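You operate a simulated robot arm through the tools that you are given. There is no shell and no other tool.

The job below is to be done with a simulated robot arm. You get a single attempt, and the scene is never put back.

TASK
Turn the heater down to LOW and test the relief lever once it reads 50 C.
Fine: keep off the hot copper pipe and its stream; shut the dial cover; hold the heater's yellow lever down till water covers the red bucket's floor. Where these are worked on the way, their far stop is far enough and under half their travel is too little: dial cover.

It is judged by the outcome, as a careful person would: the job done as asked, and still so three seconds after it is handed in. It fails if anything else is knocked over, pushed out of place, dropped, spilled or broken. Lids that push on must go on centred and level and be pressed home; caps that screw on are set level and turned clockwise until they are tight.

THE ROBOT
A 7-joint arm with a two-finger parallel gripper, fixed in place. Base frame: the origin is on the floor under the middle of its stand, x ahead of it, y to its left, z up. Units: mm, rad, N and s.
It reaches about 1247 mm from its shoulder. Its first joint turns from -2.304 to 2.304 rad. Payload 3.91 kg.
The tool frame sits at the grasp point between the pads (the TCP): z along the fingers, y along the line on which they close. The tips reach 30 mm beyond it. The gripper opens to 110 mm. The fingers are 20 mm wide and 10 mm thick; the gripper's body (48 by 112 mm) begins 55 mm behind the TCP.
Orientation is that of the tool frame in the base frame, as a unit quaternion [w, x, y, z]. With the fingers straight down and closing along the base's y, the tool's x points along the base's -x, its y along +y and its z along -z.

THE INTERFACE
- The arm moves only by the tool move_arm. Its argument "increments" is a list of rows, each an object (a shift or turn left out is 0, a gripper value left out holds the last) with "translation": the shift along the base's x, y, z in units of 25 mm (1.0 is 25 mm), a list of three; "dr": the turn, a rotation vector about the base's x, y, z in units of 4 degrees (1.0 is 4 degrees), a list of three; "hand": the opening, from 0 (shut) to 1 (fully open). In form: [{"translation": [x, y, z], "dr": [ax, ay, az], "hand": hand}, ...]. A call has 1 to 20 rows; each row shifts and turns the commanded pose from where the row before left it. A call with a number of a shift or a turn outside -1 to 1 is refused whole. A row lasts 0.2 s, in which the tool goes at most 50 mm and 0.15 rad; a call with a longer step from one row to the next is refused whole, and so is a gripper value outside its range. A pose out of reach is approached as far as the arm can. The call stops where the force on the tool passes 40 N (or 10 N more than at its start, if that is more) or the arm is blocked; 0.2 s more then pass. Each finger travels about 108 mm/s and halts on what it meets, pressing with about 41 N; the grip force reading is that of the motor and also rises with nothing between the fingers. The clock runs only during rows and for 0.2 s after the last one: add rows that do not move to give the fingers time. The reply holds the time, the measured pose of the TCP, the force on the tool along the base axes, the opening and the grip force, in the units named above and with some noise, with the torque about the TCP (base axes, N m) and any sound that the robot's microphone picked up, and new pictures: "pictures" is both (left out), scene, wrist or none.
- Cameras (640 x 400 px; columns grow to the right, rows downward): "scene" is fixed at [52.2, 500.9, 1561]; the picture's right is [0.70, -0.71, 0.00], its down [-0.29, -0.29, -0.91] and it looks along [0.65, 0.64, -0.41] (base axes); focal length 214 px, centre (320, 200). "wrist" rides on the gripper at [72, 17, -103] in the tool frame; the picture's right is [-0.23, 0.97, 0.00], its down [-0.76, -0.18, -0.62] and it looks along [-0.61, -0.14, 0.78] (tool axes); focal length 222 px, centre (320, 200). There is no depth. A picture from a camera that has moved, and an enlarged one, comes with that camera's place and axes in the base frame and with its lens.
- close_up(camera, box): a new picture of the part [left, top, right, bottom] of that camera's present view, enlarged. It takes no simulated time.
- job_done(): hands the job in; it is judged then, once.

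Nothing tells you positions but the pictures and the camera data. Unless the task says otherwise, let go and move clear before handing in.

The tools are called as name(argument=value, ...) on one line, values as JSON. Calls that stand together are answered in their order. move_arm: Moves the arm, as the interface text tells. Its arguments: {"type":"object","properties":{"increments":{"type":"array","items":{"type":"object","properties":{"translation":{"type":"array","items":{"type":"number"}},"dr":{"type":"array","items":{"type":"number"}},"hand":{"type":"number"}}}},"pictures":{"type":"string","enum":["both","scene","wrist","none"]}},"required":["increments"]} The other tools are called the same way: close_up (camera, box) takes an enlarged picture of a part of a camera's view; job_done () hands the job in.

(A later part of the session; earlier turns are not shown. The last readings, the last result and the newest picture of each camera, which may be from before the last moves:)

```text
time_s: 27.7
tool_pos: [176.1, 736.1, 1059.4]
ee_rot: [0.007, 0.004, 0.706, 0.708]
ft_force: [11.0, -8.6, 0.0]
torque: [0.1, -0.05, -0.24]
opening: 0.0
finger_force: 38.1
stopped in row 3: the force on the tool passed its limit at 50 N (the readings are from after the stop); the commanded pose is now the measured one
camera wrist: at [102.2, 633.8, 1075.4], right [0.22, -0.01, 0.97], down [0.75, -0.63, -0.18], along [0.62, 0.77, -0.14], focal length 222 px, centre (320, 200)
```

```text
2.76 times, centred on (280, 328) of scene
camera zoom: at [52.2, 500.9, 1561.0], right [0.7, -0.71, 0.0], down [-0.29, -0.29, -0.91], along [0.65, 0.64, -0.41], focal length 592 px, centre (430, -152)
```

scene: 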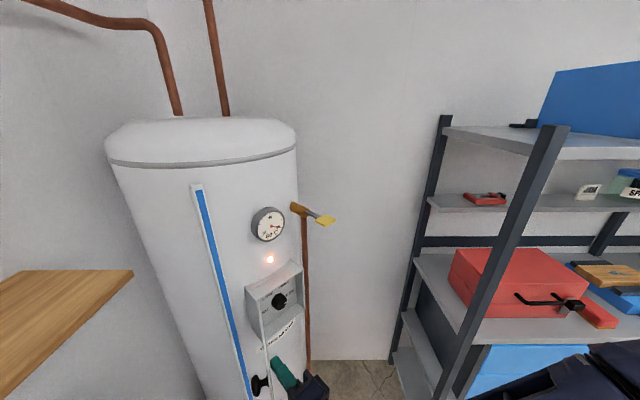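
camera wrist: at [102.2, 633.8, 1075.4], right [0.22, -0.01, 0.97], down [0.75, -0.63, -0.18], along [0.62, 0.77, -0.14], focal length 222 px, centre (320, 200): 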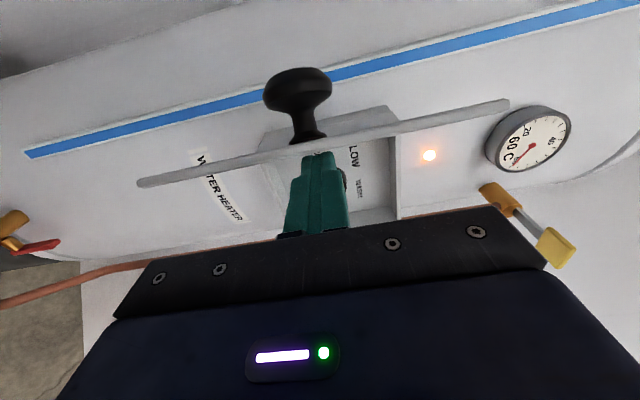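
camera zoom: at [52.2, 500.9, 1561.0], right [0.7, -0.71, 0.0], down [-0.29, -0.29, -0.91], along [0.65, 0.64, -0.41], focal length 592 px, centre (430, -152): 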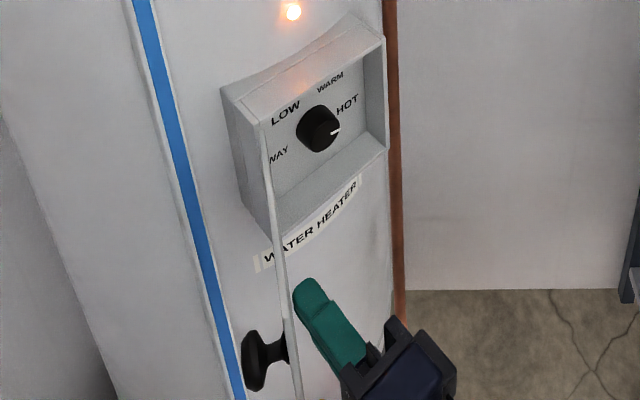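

The cover has reached its stop at about 105–110°, and the extra label reads "AWAY". I'll ease off the cover, move in front of the dial and look straight at it.

move_arm(increments=[{"translation": [0.6, 0, 0]}, {"translation": [0.8, -0.5, 0]}, {"translation": [0.8, -0.5, 0]}, {"translation": [0.8, -0.3, 0]}, {"translation": [0.8, 0, 0]}, {"translation": [0.3, 0, 0]}, {"translation": [0, 0, 0]}])

close_up(camera="wrist", box=[220, 40, 420, 165])

close_up(camera="scene", box=[245, 255, 315, 325])

```text
time_s: 29.3
tool_pos: [277.3, 702.6, 1061.2]
ee_rot: [0.006, 0.004, 0.706, 0.708]
ft_force: [0.5, -0.1, -0.1]
torque: [-0.02, 0.02, 0.03]
opening: 0.0
finger_force: 38.1
camera wrist: at [204.0, 601.1, 1076.4], right [0.23, -0.01, 0.97], down [0.75, -0.63, -0.18], along [0.62, 0.77, -0.14], focal length 222 px, centre (320, 200)
```

scene: 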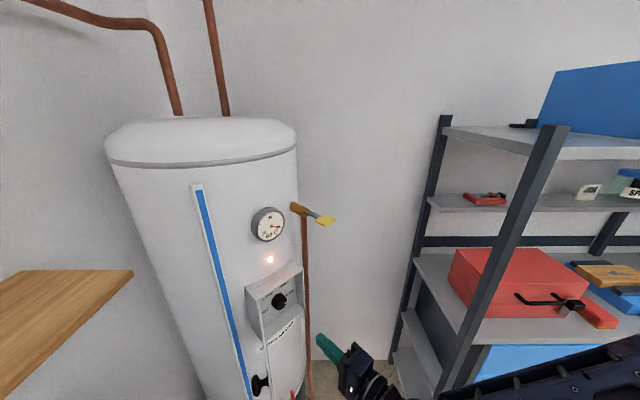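
wrist: 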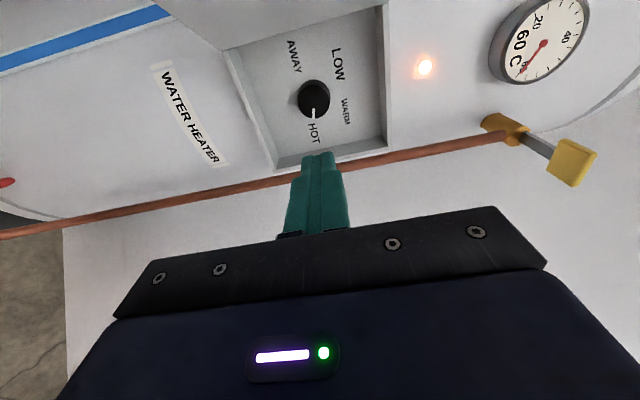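

```text
3.20 times, centred on (320, 102) of wrist
camera zoom: at [204.0, 601.1, 1076.4], right [0.23, -0.01, 0.97], down [0.75, -0.63, -0.18], along [0.62, 0.77, -0.14], focal length 711 px, centre (320, 512)
```

zoom: 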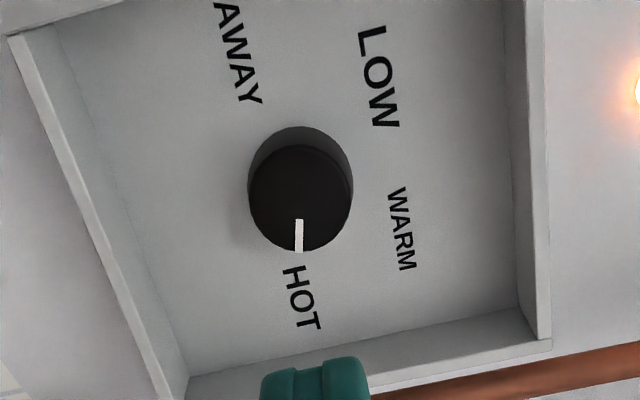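

```text
5.71 times, centred on (280, 290) of scene
camera zoom: at [52.2, 500.9, 1561.0], right [0.7, -0.71, 0.0], down [-0.29, -0.29, -0.91], along [0.65, 0.64, -0.41], focal length 1226 px, centre (549, -314)
```

zoom: 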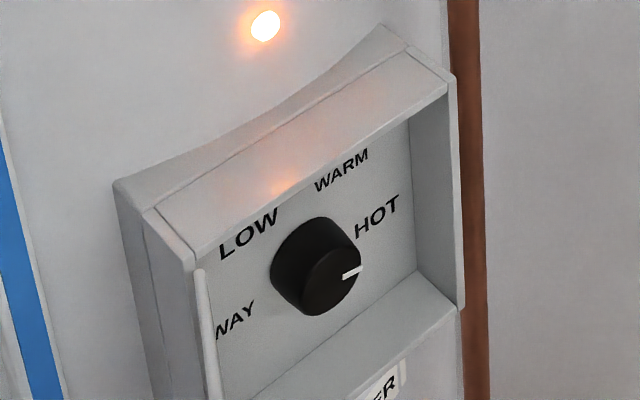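

The labels come out about 70° apart: HOT at −15°, WARM 55°, LOW 125° and AWAY 195°, around a dial centre at about (278, 877, 1053). The pointer is at −15°, so it needs about 140° counter-clockwise. I'll pre-roll the gripper 70° clockwise at this standoff so that one grasp covers the whole turn.

move_arm(increments=[{"translation": [0.03, 0, -0.15], "dr": [0, 1, 0], "hand": 0.6}, {"translation": [0, 0, -0.15], "dr": [0, 1, 0]}, {"translation": [0, 0, 0], "dr": [0, 1, 0]}, {"dr": [0, 1, 0.1]}, {"dr": [0, 1, 0]}, {"dr": [0, 1, 0]}, {"dr": [0, 1, 0]}, {"dr": [0, 1, 0]}, {"dr": [0, 1, 0]}, {"dr": [0, 1, 0]}, {"dr": [0, 1, 0]}, {"dr": [0, 1, 0]}, {"dr": [0, 1, 0]}, {"dr": [0, 1, 0]}, {"dr": [0, 1, 0]}, {"dr": [0, 1, 0]}, {"dr": [0, 1, 0]}, {"dr": [0, 0.5, 0]}, {"dr": [0, 0, 0]}])

```text
time_s: 33.3
tool_pos: [277.0, 703.4, 1051.4]
ee_rot: [-0.404, 0.407, 0.581, 0.578]
ft_force: [-0.3, 0.7, -0.7]
torque: [0.0, 0.03, -0.01]
opening: 66.0
finger_force: 0.0
camera wrist: at [268.7, 601.3, 1125.8], right [0.99, 0.0, 0.12], down [0.09, -0.63, -0.77], along [0.08, 0.78, -0.62], focal length 222 px, centre (320, 200)
```

scene: 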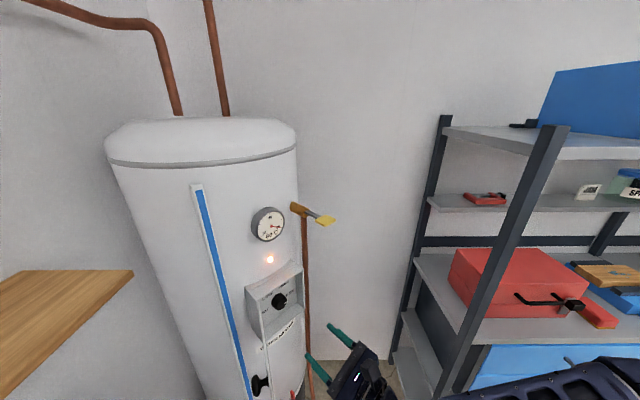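
wrist: 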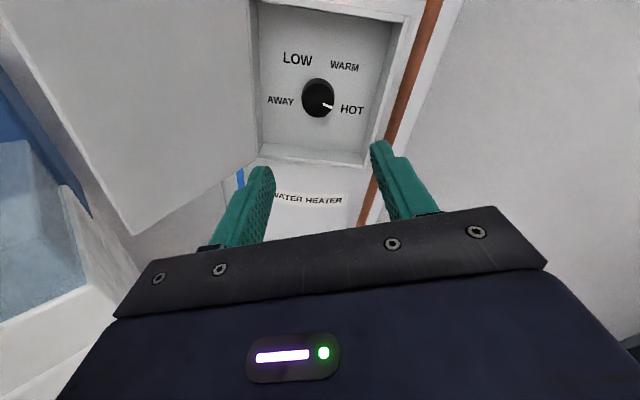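

The roll worked and this is a clear view: the pointer is at HOT. I'll enlarge it to refine the dial centre before reaching in.

close_up(camera="wrist", box=[240, 0, 420, 180])

```text
2.22 times, centred on (330, 90) of wrist
camera zoom: at [268.7, 601.3, 1125.8], right [0.99, 0.0, 0.12], down [0.09, -0.63, -0.77], along [0.08, 0.78, -0.62], focal length 494 px, centre (298, 444)
```

zoom: 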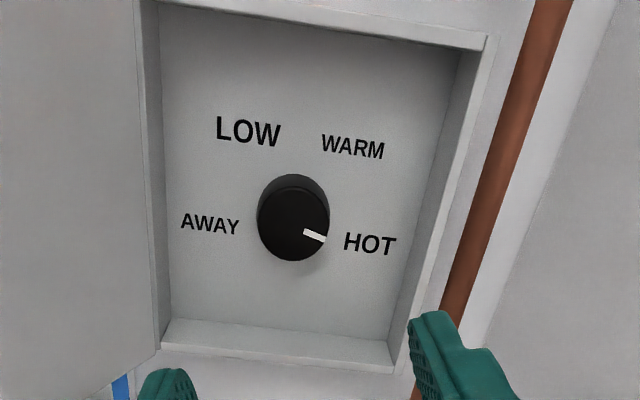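

The refined dial centre is about (277.5, 1053.7), and the fingers are lined up with it. I'll advance most of the way and check clearances.

move_arm(increments=[{"translation": [0.02, 0.8, 0.05]}, {"translation": [0, 0.8, 0.02]}, {"translation": [0, 0.8, 0]}, {"translation": [0, 0.8, 0]}, {"translation": [0, 0.8, 0]}, {"translation": [0, 0, 0]}])

close_up(camera="wrist", box=[200, 60, 440, 220])

close_up(camera="scene", box=[235, 245, 365, 355])

```text
time_s: 34.7
tool_pos: [278.8, 804.2, 1053.8]
ee_rot: [-0.403, 0.407, 0.581, 0.579]
ft_force: [0.1, -0.6, -0.5]
torque: [-0.01, -0.01, 0.0]
opening: 66.1
finger_force: 0.1
camera wrist: at [270.1, 701.3, 1127.5], right [0.99, 0.0, 0.12], down [0.09, -0.63, -0.77], along [0.08, 0.78, -0.62], focal length 222 px, centre (320, 200)
```

scene: 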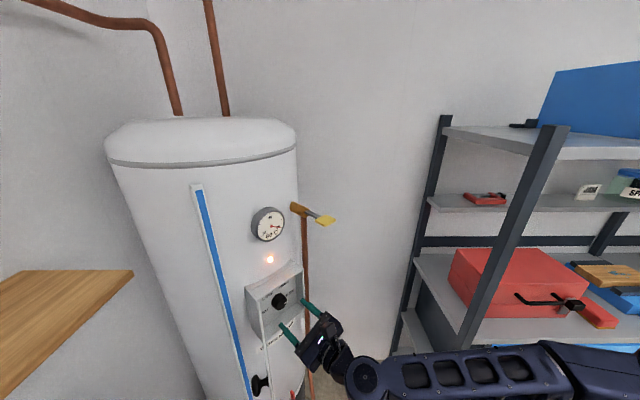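
wrist: 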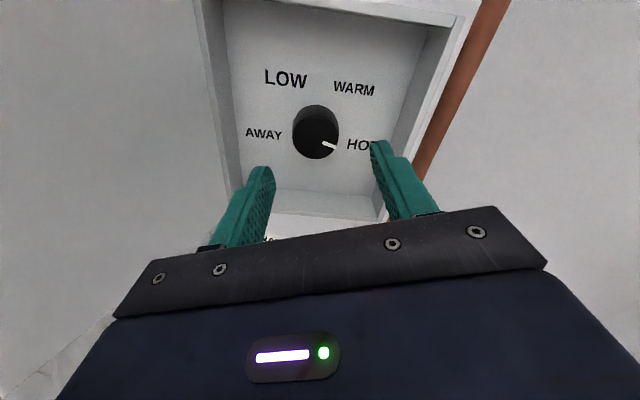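

```text
2.50 times, centred on (320, 140) of wrist
camera zoom: at [270.1, 701.3, 1127.5], right [0.99, 0.0, 0.12], down [0.09, -0.63, -0.77], along [0.08, 0.78, -0.62], focal length 555 px, centre (320, 350)
```

zoom: 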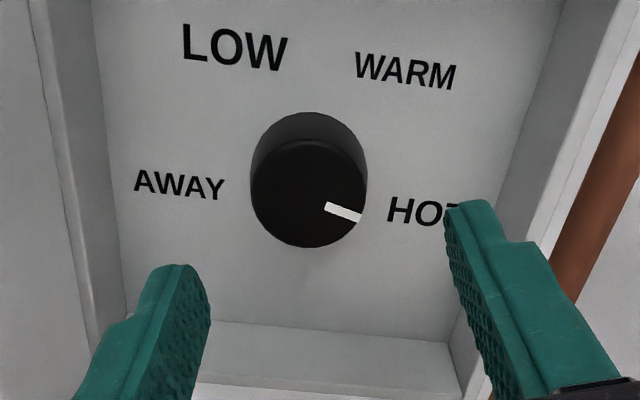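

```text
3.64 times, centred on (300, 300) of scene
camera zoom: at [52.2, 500.9, 1561.0], right [0.7, -0.71, 0.0], down [-0.29, -0.29, -0.91], along [0.65, 0.64, -0.41], focal length 780 px, centre (393, -164)
```

zoom: 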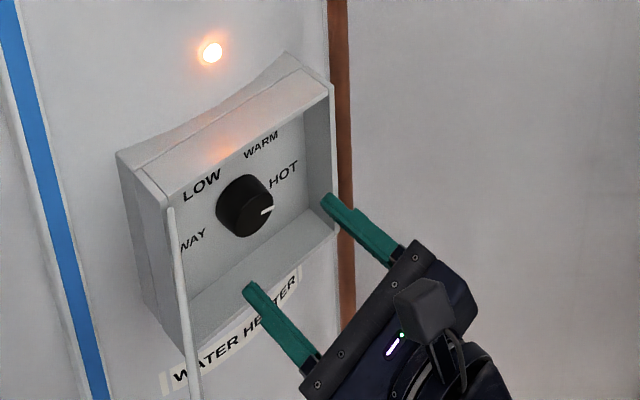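

The fingers line up around the dial. I'll narrow the opening slightly to keep off the box walls and advance the last 52 mm.

move_arm(increments=[{"translation": [-0.04, 0, 0], "hand": 0.5}, {"translation": [0, 0.6, 0]}, {"translation": [0, 0.6, 0]}, {"translation": [0, 0.5, 0]}, {"translation": [0, 0.4, 0]}, {"translation": [0, 0, 0]}])

close_up(camera="wrist", box=[200, 60, 440, 220])

close_up(camera="scene", box=[235, 245, 365, 355])

```text
time_s: 36.1
tool_pos: [278.1, 856.9, 1055.3]
ee_rot: [-0.402, 0.408, 0.58, 0.579]
ft_force: [0.4, 0.3, 0.4]
torque: [-0.01, 0.0, 0.0]
opening: 55.0
finger_force: 0.0
camera wrist: at [268.6, 754.3, 1129.0], right [0.99, 0.0, 0.12], down [0.09, -0.63, -0.77], along [0.08, 0.78, -0.62], focal length 222 px, centre (320, 200)
```

scene: 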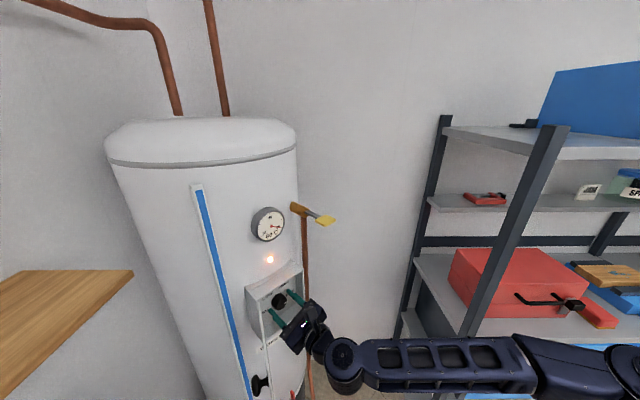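
wrist: 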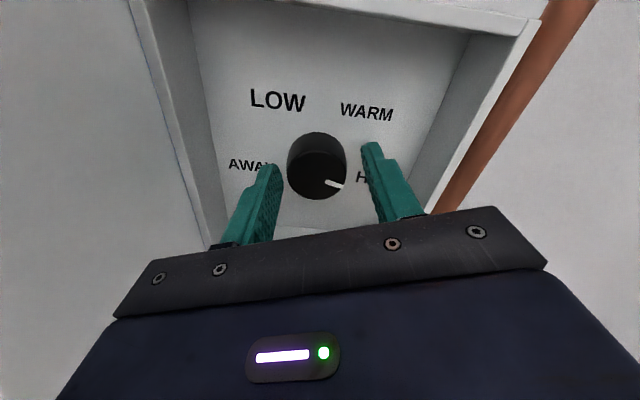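

```text
2.50 times, centred on (320, 140) of wrist
camera zoom: at [268.6, 754.3, 1129.0], right [0.99, 0.0, 0.12], down [0.09, -0.63, -0.77], along [0.08, 0.78, -0.62], focal length 555 px, centre (320, 350)
```

zoom: 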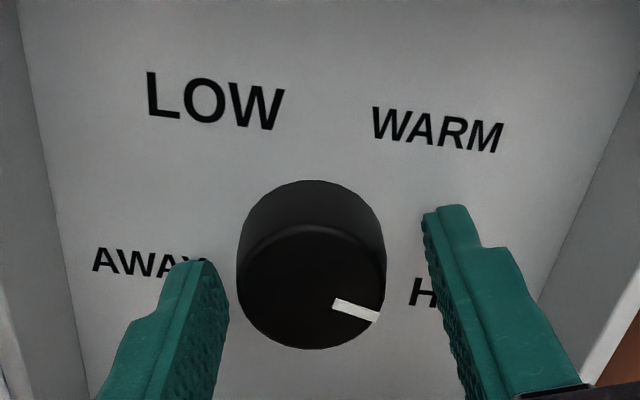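

```text
3.64 times, centred on (300, 300) of scene
camera zoom: at [52.2, 500.9, 1561.0], right [0.7, -0.71, 0.0], down [-0.29, -0.29, -0.91], along [0.65, 0.64, -0.41], focal length 780 px, centre (393, -164)
```

zoom: 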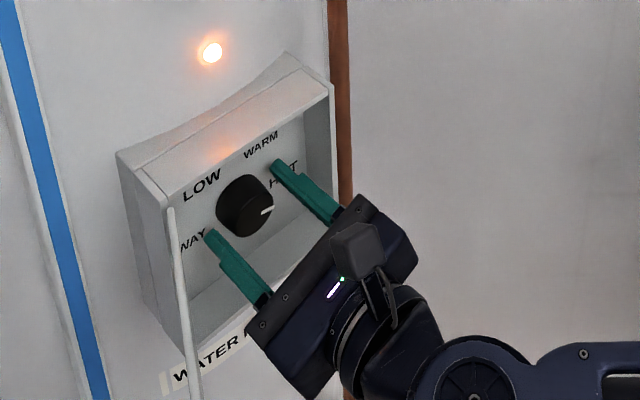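

The tips overlap the dial's rim by about 10 mm, evenly on both sides. I'll close on it gently.

move_arm(increments=[{"hand": 0.4}, {"hand": 0.3}, {"hand": 0.2}, {"hand": 0.2}])

close_up(camera="wrist", box=[200, 60, 440, 220])

```text
time_s: 37.1
tool_pos: [276.2, 857.2, 1054.4]
ee_rot: [-0.404, 0.407, 0.582, 0.577]
ft_force: [-17.8, -0.3, -9.8]
torque: [-0.18, -0.02, 0.66]
opening: 38.7
finger_force: 45.3
camera wrist: at [266.9, 754.2, 1128.5], right [0.99, 0.0, 0.12], down [0.09, -0.63, -0.77], along [0.08, 0.78, -0.62], focal length 222 px, centre (320, 200)
```

scene: 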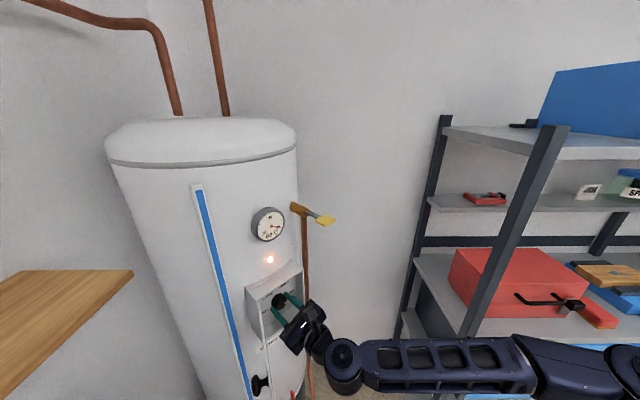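
wrist: 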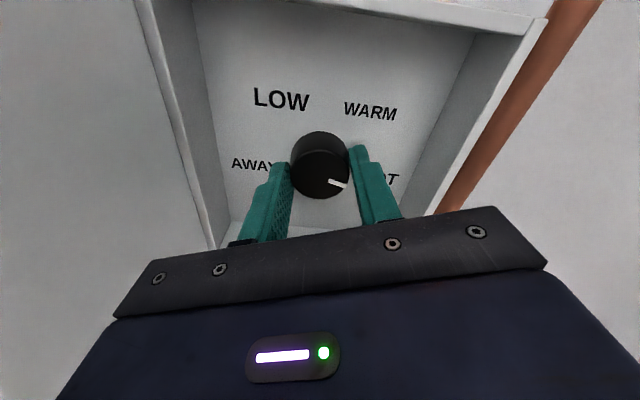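

```text
2.50 times, centred on (320, 140) of wrist
camera zoom: at [266.9, 754.2, 1128.5], right [0.99, 0.0, 0.12], down [0.09, -0.63, -0.77], along [0.08, 0.78, -0.62], focal length 555 px, centre (320, 350)
```

zoom: 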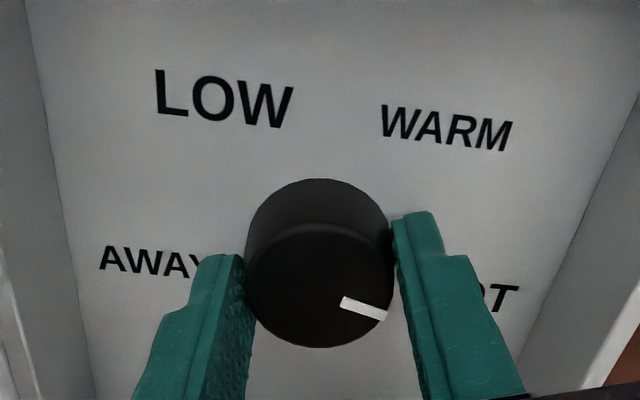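

The dial is held at 38.7 mm. I'll take out the small side load, turn 20° counter-clockwise and check.

move_arm(increments=[{"translation": [-0.06, 0, -0.024]}, {"dr": [0, -1, 0]}, {"dr": [0, -1, 0]}, {"dr": [0, -1, 0]}, {"dr": [0, -1, 0]}, {"dr": [0, -1, 0]}, {}])

close_up(camera="wrist", box=[200, 60, 440, 220])

```text
time_s: 38.7
tool_pos: [274.9, 855.8, 1053.9]
ee_rot: [-0.295, 0.301, 0.641, 0.642]
ft_force: [-4.6, 4.9, 8.3]
torque: [0.32, 0.02, 0.31]
opening: 38.6
finger_force: 44.8
camera wrist: at [241.6, 754.0, 1120.4], right [0.89, 0.0, 0.46], down [0.35, -0.63, -0.69], along [0.29, 0.78, -0.56], focal length 222 px, centre (320, 200)
```

scene: 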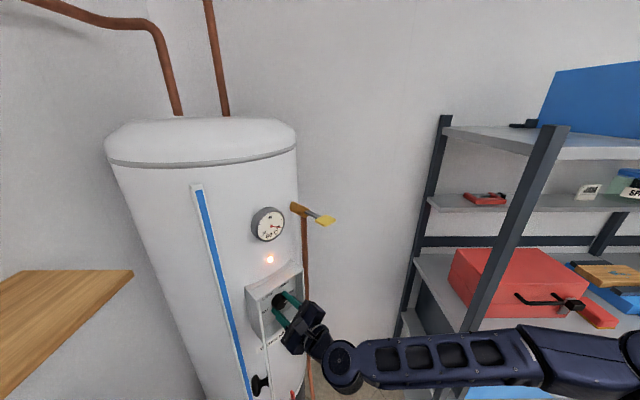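
wrist: 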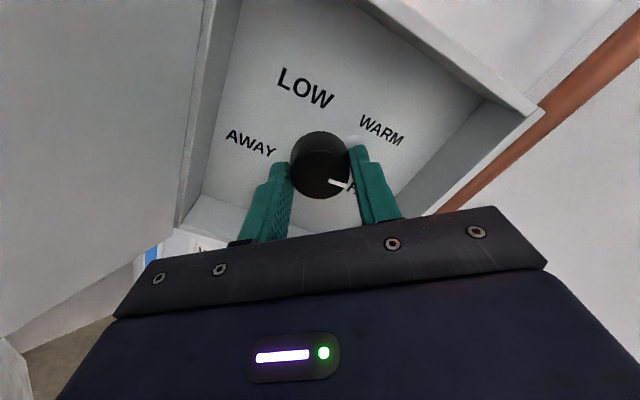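

```text
2.50 times, centred on (320, 140) of wrist
camera zoom: at [241.6, 754.0, 1120.4], right [0.89, 0.0, 0.46], down [0.35, -0.63, -0.69], along [0.29, 0.78, -0.56], focal length 555 px, centre (320, 350)
```

zoom: 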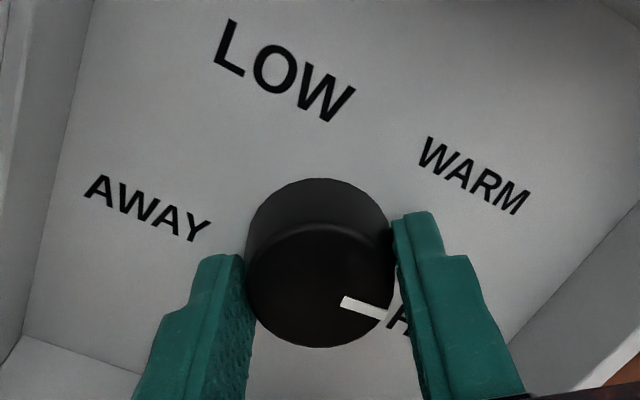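

The dial is turning with the gripper. I'll keep turning counter-clockwise in stages toward LOW.

move_arm(increments=[{"dr": [0, -1, 0]}, {"dr": [0, -1, 0]}, {"dr": [0, -1, 0]}, {"dr": [0, -1, 0]}, {"dr": [0, -1, 0]}, {"dr": [0, -1, 0]}, {"dr": [0, -1, 0]}, {"dr": [0, -1, 0]}, {"dr": [0, -1, 0]}, {"dr": [0, -1, 0]}, {"dr": [0, -1, 0]}, {"dr": [0, -1, 0]}, {}])

close_up(camera="wrist", box=[200, 60, 440, 220])

```text
time_s: 40.8
tool_pos: [275.1, 855.5, 1054.1]
ee_rot: [-0.068, 0.075, 0.703, 0.704]
ft_force: [-0.4, -5.1, 1.4]
torque: [-0.06, -0.04, -0.34]
opening: 38.8
finger_force: 45.3
stopped in row 10: the force on the tool passed its limit at 40 N (the readings are from after the stop); the commanded pose is now the measured one
camera wrist: at [207.8, 754.0, 1084.7], right [0.42, -0.01, 0.91], down [0.71, -0.63, -0.33], along [0.57, 0.78, -0.26], focal length 222 px, centre (320, 200)
```

scene: 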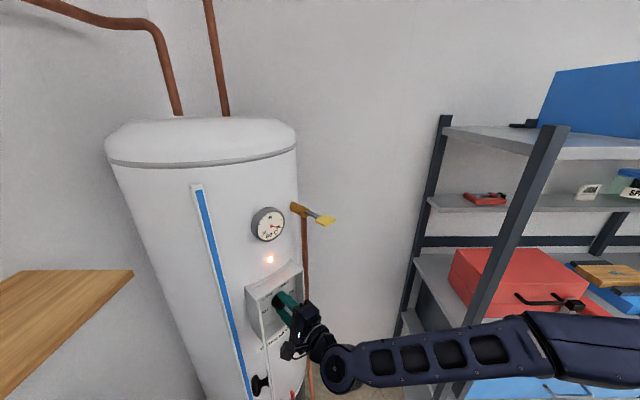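
wrist: 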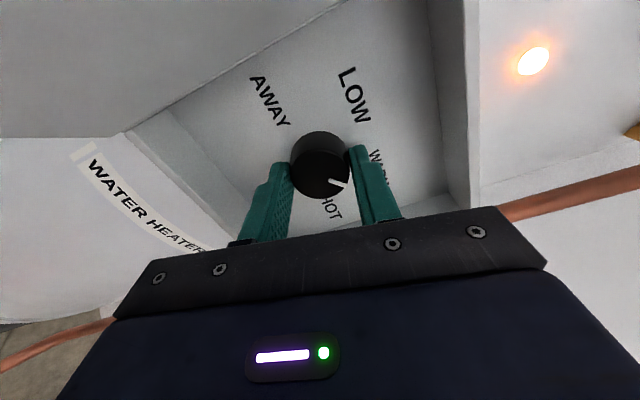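

```text
2.50 times, centred on (320, 140) of wrist
camera zoom: at [207.8, 754.0, 1084.7], right [0.42, -0.01, 0.91], down [0.71, -0.63, -0.33], along [0.57, 0.78, -0.26], focal length 555 px, centre (320, 350)
```

zoom: 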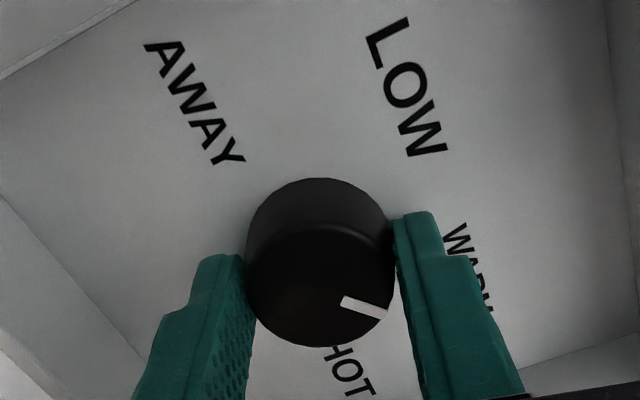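

The turn was interrupted by a brief side load, which has gone now. The pointer is near WARM. I'll continue in shorter stages.

move_arm(increments=[{"dr": [0, -1, 0]}, {"dr": [0, -1, 0]}, {"dr": [0, -1, 0]}, {"dr": [0, -1, 0]}, {}])

close_up(camera="scene", box=[225, 245, 355, 395])

```text
time_s: 42.0
tool_pos: [277.0, 856.2, 1054.5]
ee_rot: [0.03, -0.026, 0.705, 0.708]
ft_force: [-1.9, -5.2, 0.6]
torque: [0.02, 0.03, 0.0]
opening: 38.5
finger_force: 45.4
camera wrist: at [202.1, 754.0, 1064.6], right [0.15, -0.01, 0.99], down [0.77, -0.63, -0.12], along [0.62, 0.78, -0.09], focal length 222 px, centre (320, 200)
```

scene: 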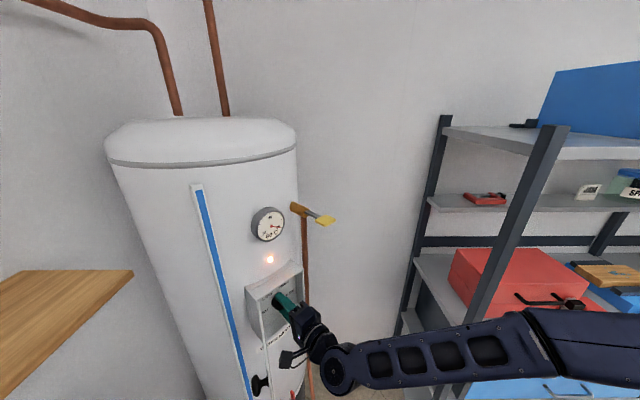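
wrist: 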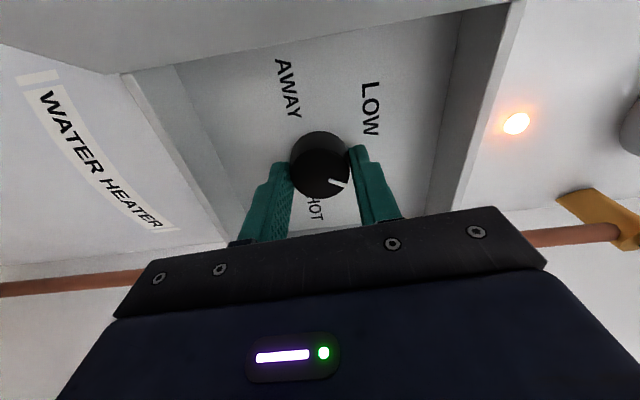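

```text
2.67 times, centred on (290, 320) of scene
camera zoom: at [52.2, 500.9, 1561.0], right [0.7, -0.71, 0.0], down [-0.29, -0.29, -0.91], along [0.65, 0.64, -0.41], focal length 572 px, centre (400, -120)
```

zoom: 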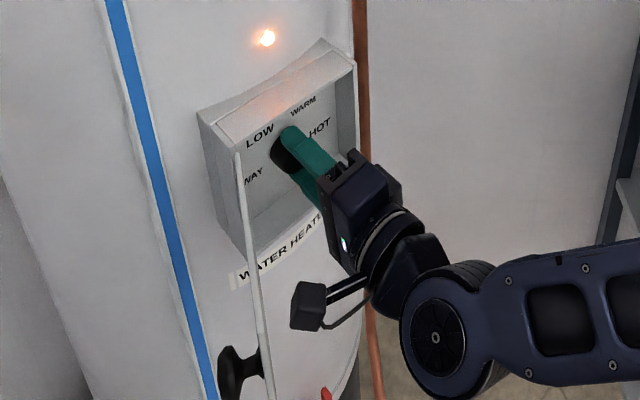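

The pointer is now about at WARM (roughly 59°), and the camera and arm are clear of the cover. About 65° remains.

move_arm(increments=[{"dr": [0, -1, 0]}, {"dr": [0, -1, 0]}, {"dr": [0, -1, 0]}, {"dr": [0, -1, 0]}, {"dr": [0, -1, 0]}, {"dr": [0, -1, 0]}, {"dr": [0, -1, 0]}, {"dr": [0, -1, 0]}, {}], pictures="wrist")

```text
time_s: 44.0
tool_pos: [276.5, 855.9, 1055.0]
ee_rot: [0.224, -0.219, 0.669, 0.674]
ft_force: [-2.4, -14.1, 8.4]
torque: [0.62, -0.04, -0.41]
opening: 39.0
finger_force: 45.2
camera wrist: at [207.7, 754.0, 1023.8], right [-0.4, -0.01, 0.92], down [0.71, -0.63, 0.31], along [0.57, 0.78, 0.25], focal length 222 px, centre (320, 200)
```

wrist: 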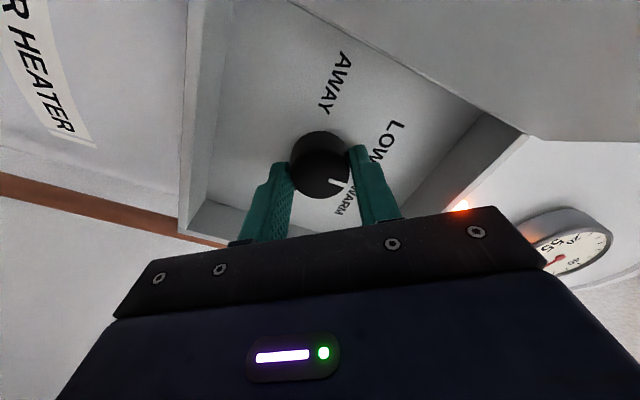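

The gauge is dropping already and reads about 55. The pointer is at about 91°, so roughly 33° more to LOW.

move_arm(increments=[{"dr": [0, -1, 0]}, {"dr": [0, -1, 0]}, {"dr": [0, -1, 0]}, {"dr": [0, -1, 0]}, {"dr": [0, -1, 0]}, {"dr": [0, -1, 0]}, {"dr": [0, -1, 0]}, {}], pictures="wrist")

close_up(camera="wrist", box=[200, 40, 440, 220])

close_up(camera="scene", box=[240, 195, 320, 325])

```text
time_s: 45.8
tool_pos: [276.1, 855.4, 1054.5]
ee_rot: [0.379, -0.375, 0.595, 0.601]
ft_force: [-2.2, 18.4, 14.5]
torque: [0.4, -0.02, 0.07]
opening: 38.7
finger_force: 45.0
camera wrist: at [230.0, 754.1, 995.2], right [-0.78, -0.01, 0.62], down [0.49, -0.63, 0.61], along [0.39, 0.78, 0.5], focal length 222 px, centre (320, 200)
```

wrist: 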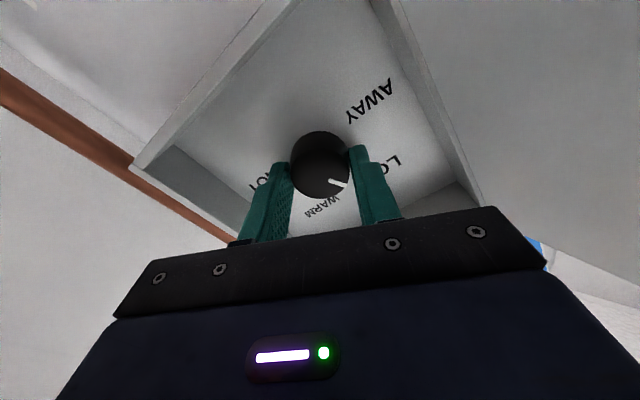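

```text
2.22 times, centred on (320, 130) of wrist
camera zoom: at [230.0, 754.1, 995.2], right [-0.78, -0.01, 0.62], down [0.49, -0.63, 0.61], along [0.39, 0.78, 0.5], focal length 494 px, centre (320, 356)
```

zoom: 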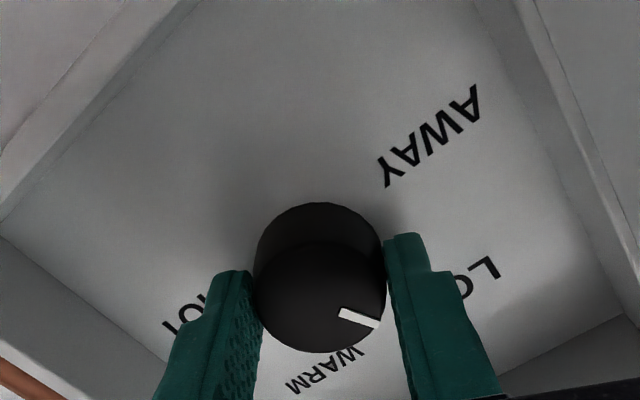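

```text
3.08 times, centred on (280, 260) of scene
camera zoom: at [52.2, 500.9, 1561.0], right [0.7, -0.71, 0.0], down [-0.29, -0.29, -0.91], along [0.65, 0.64, -0.41], focal length 660 px, centre (443, 15)
```

zoom: 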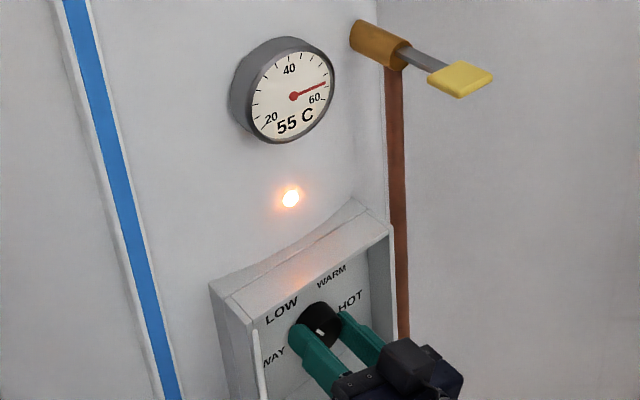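

The pointer is at about 119°, nearly on LOW, and the gauge reads 55 C. I'll make the last small turn, then open the fingers and check the pointer.

move_arm(increments=[{"dr": [0, -0.7, 0]}, {"dr": [0, -0.7, 0]}, {}, {"hand": 0.3}, {"hand": 0.5}, {"hand": 0.5}])

close_up(camera="wrist", box=[200, 40, 440, 220])

close_up(camera="scene", box=[240, 195, 320, 325])

```text
time_s: 47.2
tool_pos: [277.4, 855.3, 1053.6]
ee_rot: [0.407, -0.405, 0.576, 0.581]
ft_force: [-0.2, -0.1, 0.6]
torque: [-0.01, 0.0, -0.01]
opening: 54.9
finger_force: 0.1
camera wrist: at [236.5, 753.5, 989.6], right [-0.84, 0.0, 0.54], down [0.43, -0.63, 0.65], along [0.34, 0.78, 0.53], focal length 222 px, centre (320, 200)
```

scene: 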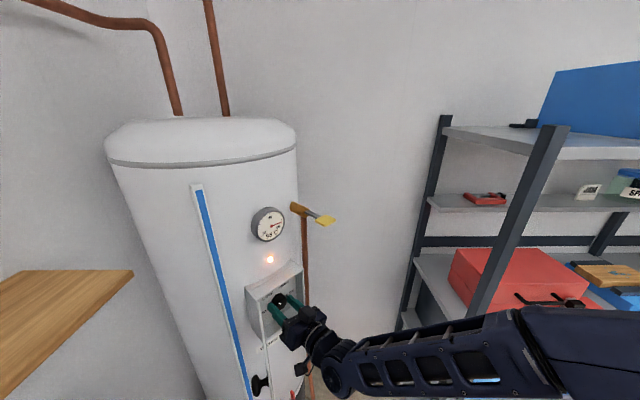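
wrist: 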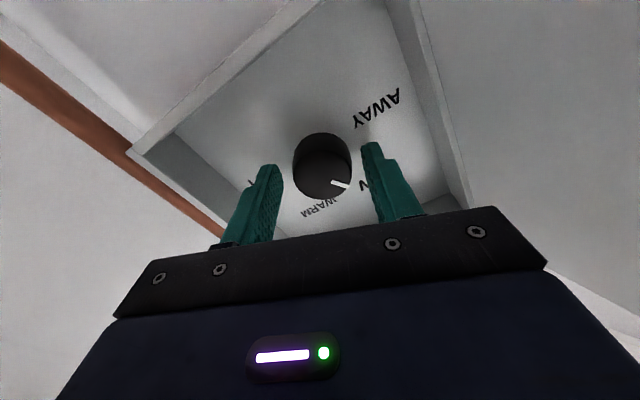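

```text
2.22 times, centred on (320, 130) of wrist
camera zoom: at [236.5, 753.5, 989.6], right [-0.84, 0.0, 0.54], down [0.43, -0.63, 0.65], along [0.34, 0.78, 0.53], focal length 494 px, centre (320, 356)
```

zoom: 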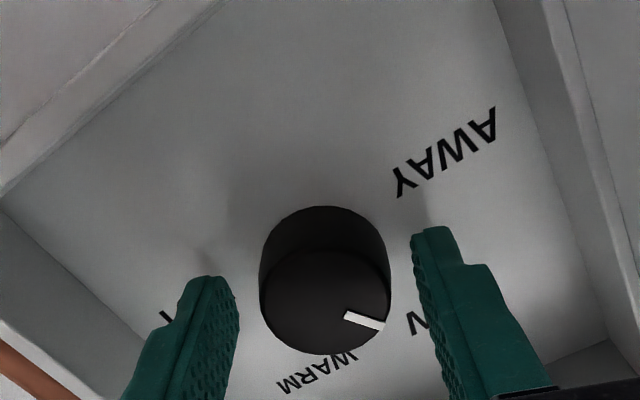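

```text
3.08 times, centred on (280, 260) of scene
camera zoom: at [52.2, 500.9, 1561.0], right [0.7, -0.71, 0.0], down [-0.29, -0.29, -0.91], along [0.65, 0.64, -0.41], focal length 660 px, centre (443, 15)
```

zoom: 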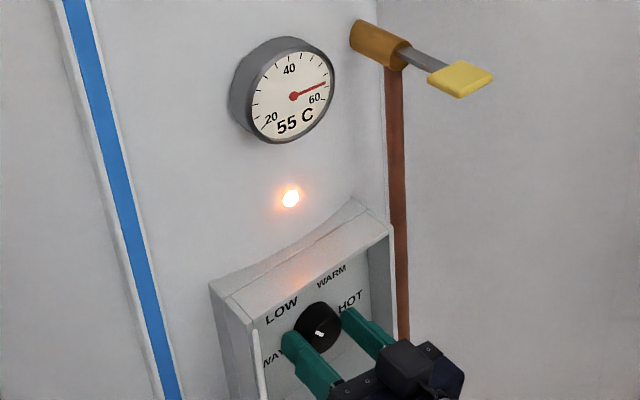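

I'll enlarge the dial in the fixed view to check the pointer against LOW.

close_up(camera="scene", box=[262, 278, 298, 308])

```text
13.33 times, centred on (280, 293) of scene
camera zoom: at [52.2, 500.9, 1561.0], right [0.7, -0.71, 0.0], down [-0.29, -0.29, -0.91], along [0.65, 0.64, -0.41], focal length 2860 px, centre (853, -1040)
```

zoom: 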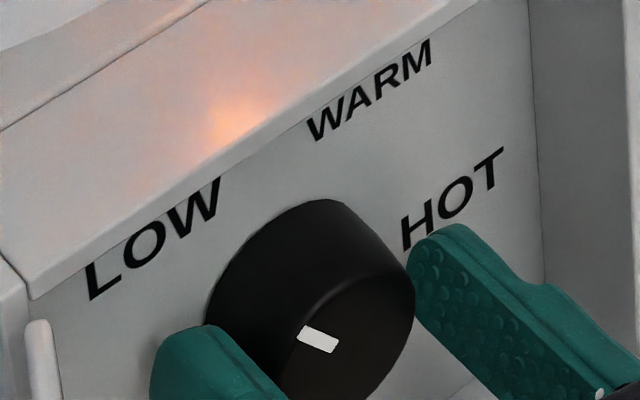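

The pointer lines up with LOW at about 127°, so the dial is set. Now I'll back out of the box, undo the roll, and move left of the cover's free edge so I can push it shut from outside.

move_arm(increments=[{"translation": [0, -0.8, 0]}, {"translation": [0, -1, 0]}, {"translation": [0, -1, 0]}, {"translation": [0, -1, 0], "dr": [0, 1, 0]}, {"translation": [0, -1, 0], "dr": [0, 1, 0], "hand": 0.3}, {"translation": [0, -1, 0], "dr": [0, 1, 0], "hand": 0.1}, {"translation": [0, -1, 0], "dr": [0, 1, 0], "hand": 0}, {"translation": [0, -1, 0], "dr": [0, 1, 0]}, {"translation": [0, -1, 0], "dr": [0, 1, 0]}, {"translation": [0, -1, 0], "dr": [0, 1, 0]}, {"translation": [-0.6, 0, 0.2], "dr": [0, 1, 0]}, {"translation": [-0.6, 0, 0.2], "dr": [0, 1, 0]}, {"translation": [-0.6, 0, 0.2], "dr": [0, 1, 0]}, {"translation": [-0.6, 0, 0.3], "dr": [0, 1, 0]}, {"translation": [-0.6, 0, 0.3], "dr": [0, 1, 0]}, {"translation": [-0.6, 0, 0.3], "dr": [0, 1, 0]}, {"translation": [-0.6, 0, 0.3], "dr": [0, 1, 0]}, {"translation": [-0.6, 0, 0.3], "dr": [0, 1, 0]}, {"translation": [-0.6, 0, 0.2], "dr": [0, 1, 0]}, {"translation": [-0.6, 0, 0.1], "dr": [0, 1, 0]}])

close_up(camera="scene", box=[225, 195, 345, 400])

```text
time_s: 51.4
tool_pos: [126.7, 612.0, 1114.6]
ee_rot: [0.016, -0.011, 0.706, 0.708]
ft_force: [-0.5, -0.3, -1.2]
torque: [0.01, -0.01, 0.02]
opening: 0.1
finger_force: 37.8
camera wrist: at [52.2, 509.7, 1127.8], right [0.19, -0.01, 0.98], down [0.76, -0.63, -0.15], along [0.62, 0.78, -0.12], focal length 222 px, centre (320, 200)
```

scene: 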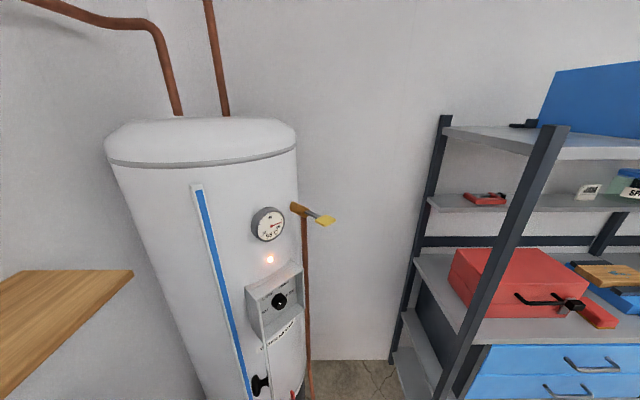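
wrist: 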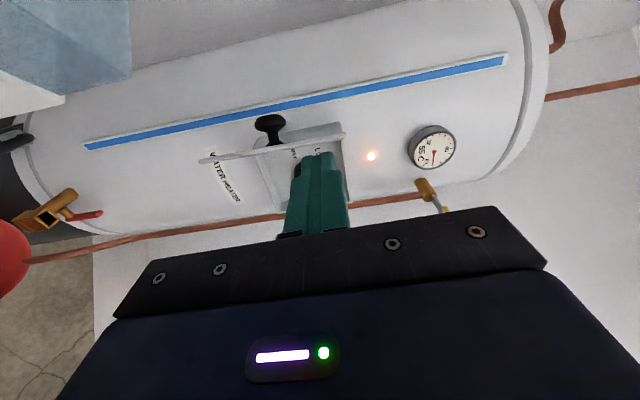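

```text
1.95 times, centred on (285, 298) of scene
camera zoom: at [52.2, 500.9, 1561.0], right [0.7, -0.71, 0.0], down [-0.29, -0.29, -0.91], along [0.65, 0.64, -0.41], focal length 418 px, centre (388, 10)
```

zoom: 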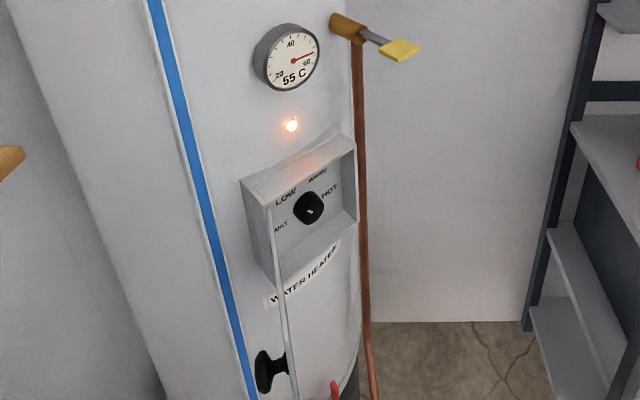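

The gauge still reads 55. I'll check the pointer now that the dial is in clear view.

close_up(camera="scene", box=[258, 272, 302, 312])

close_up(camera="scene", box=[248, 200, 292, 245])

```text
10.00 times, centred on (280, 292) of scene
camera zoom: at [52.2, 500.9, 1561.0], right [0.7, -0.71, 0.0], down [-0.29, -0.29, -0.91], along [0.65, 0.64, -0.41], focal length 2145 px, centre (720, -720)
```

zoom: 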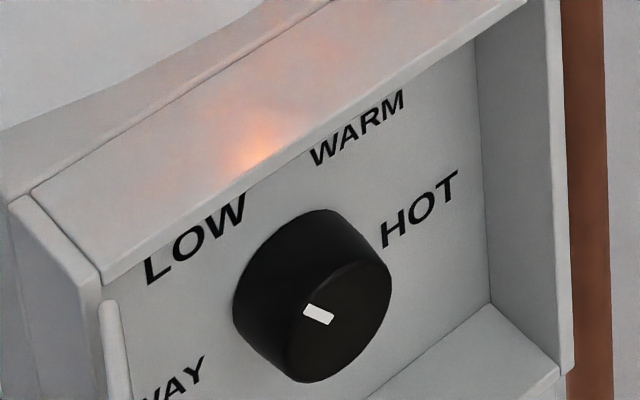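

```text
8.89 times, centred on (270, 222) of scene
camera zoom: at [52.2, 500.9, 1561.0], right [0.7, -0.71, 0.0], down [-0.29, -0.29, -0.91], along [0.65, 0.64, -0.41], focal length 1906 px, centre (764, 0)
```

zoom: 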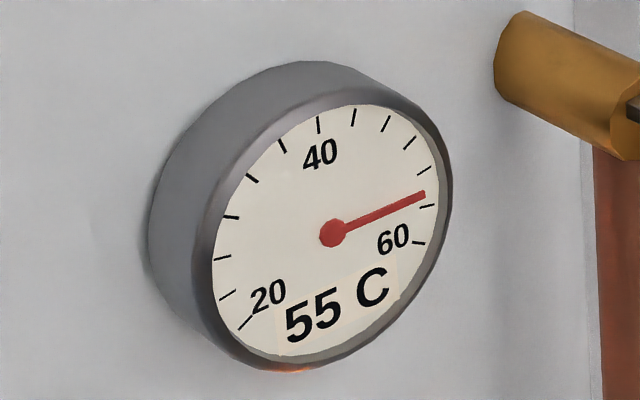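

The pointer sits right at LOW, and the gauge holds 55 for now, so the water needs time to cool. Meanwhile I'll bring the closed fingers to the outer side of the cover, above its knob.

move_arm(increments=[{"translation": [-0.6, 0, 0], "dr": [0, 0.4, 0]}, {"translation": [0, 0.8, 0]}, {"translation": [0, 0.8, 0]}, {"translation": [0, 0.8, 0]}, {"translation": [0, 0.8, 0]}, {"translation": [0, 0.9, 0]}, {"translation": [0, 0, 0]}])

close_up(camera="scene", box=[205, 195, 345, 400])

```text
time_s: 53.0
tool_pos: [110.4, 714.6, 1115.0]
ee_rot: [0.006, -0.001, 0.705, 0.709]
ft_force: [-0.1, -0.3, 0.5]
torque: [0.03, -0.02, 0.01]
opening: 0.2
finger_force: 37.7
camera wrist: at [37.7, 611.7, 1129.6], right [0.22, -0.01, 0.98], down [0.76, -0.63, -0.17], along [0.61, 0.78, -0.13], focal length 222 px, centre (320, 200)
```

scene: 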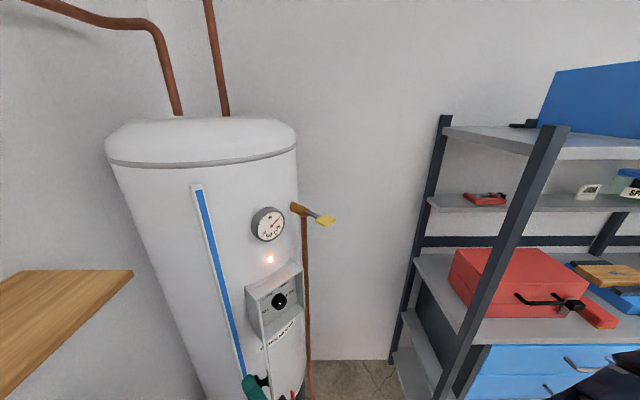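
wrist: 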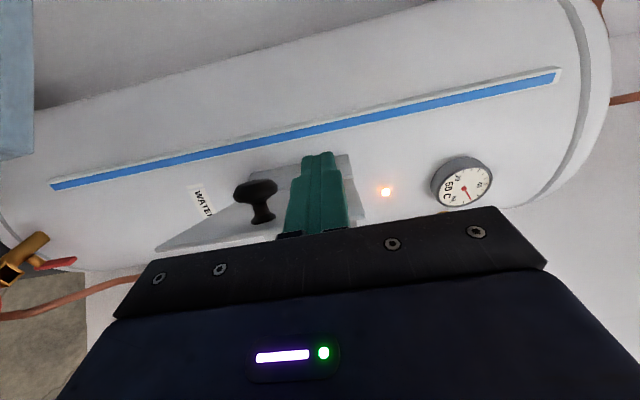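

```text
1.95 times, centred on (275, 298) of scene
camera zoom: at [52.2, 500.9, 1561.0], right [0.7, -0.71, 0.0], down [-0.29, -0.29, -0.91], along [0.65, 0.64, -0.41], focal length 418 px, centre (408, 10)
```

zoom: 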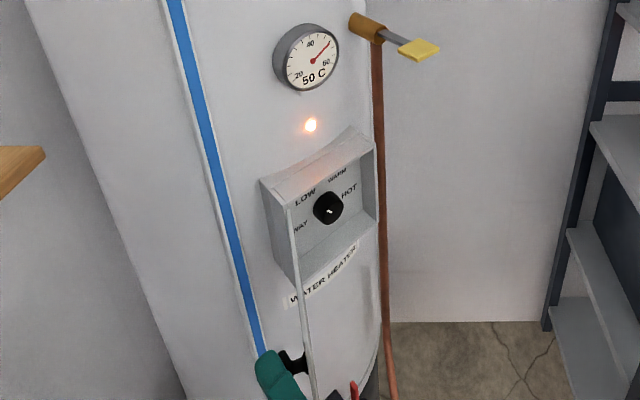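

The gauge now reads 50 C, so LOW took effect. The fingers are outside the cover and above its knob, so I'll push it back toward shut.

move_arm(increments=[{"translation": [0.6, 0, 0]}, {"translation": [0.6, 0, 0]}, {"translation": [0.6, 0, 0]}, {"translation": [0.6, 0, 0]}, {"translation": [0.6, 0, 0]}, {"translation": [0.6, 0.1, 0]}, {}])

close_up(camera="scene", box=[205, 195, 345, 400])

```text
time_s: 53.8
tool_pos: [144.4, 710.0, 1114.9]
ee_rot: [0.004, -0.003, 0.706, 0.708]
ft_force: [-6.4, -17.1, 7.2]
torque: [-0.09, -0.01, -0.15]
opening: 0.0
finger_force: 37.9
stopped in row 3: the force on the tool passed its limit at 48 N (the readings are from after the stop); the commanded pose is now the measured one
camera wrist: at [71.8, 607.2, 1130.1], right [0.22, 0.0, 0.98], down [0.76, -0.62, -0.17], along [0.61, 0.78, -0.13], focal length 222 px, centre (320, 200)
```

scene: 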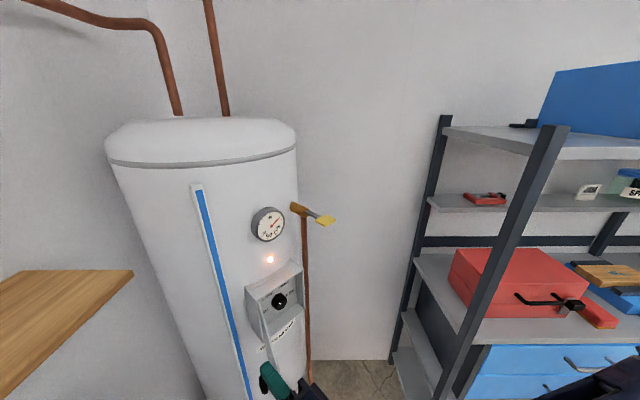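
wrist: 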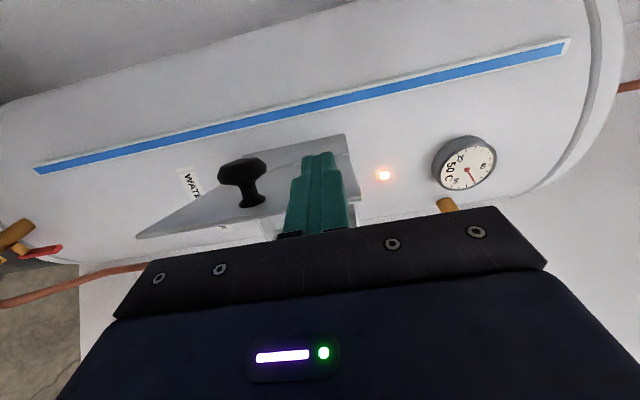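

```text
1.95 times, centred on (275, 298) of scene
camera zoom: at [52.2, 500.9, 1561.0], right [0.7, -0.71, 0.0], down [-0.29, -0.29, -0.91], along [0.65, 0.64, -0.41], focal length 418 px, centre (408, 10)
```

zoom: 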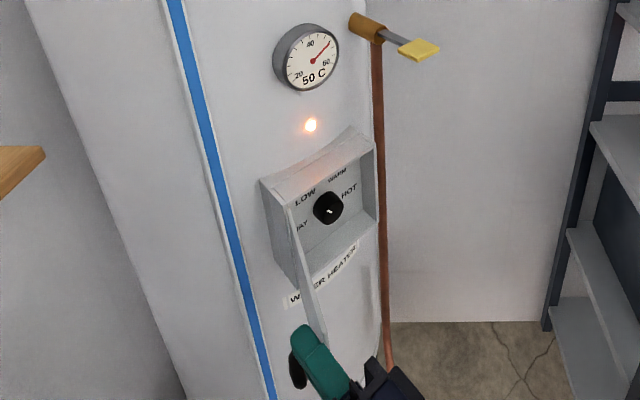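

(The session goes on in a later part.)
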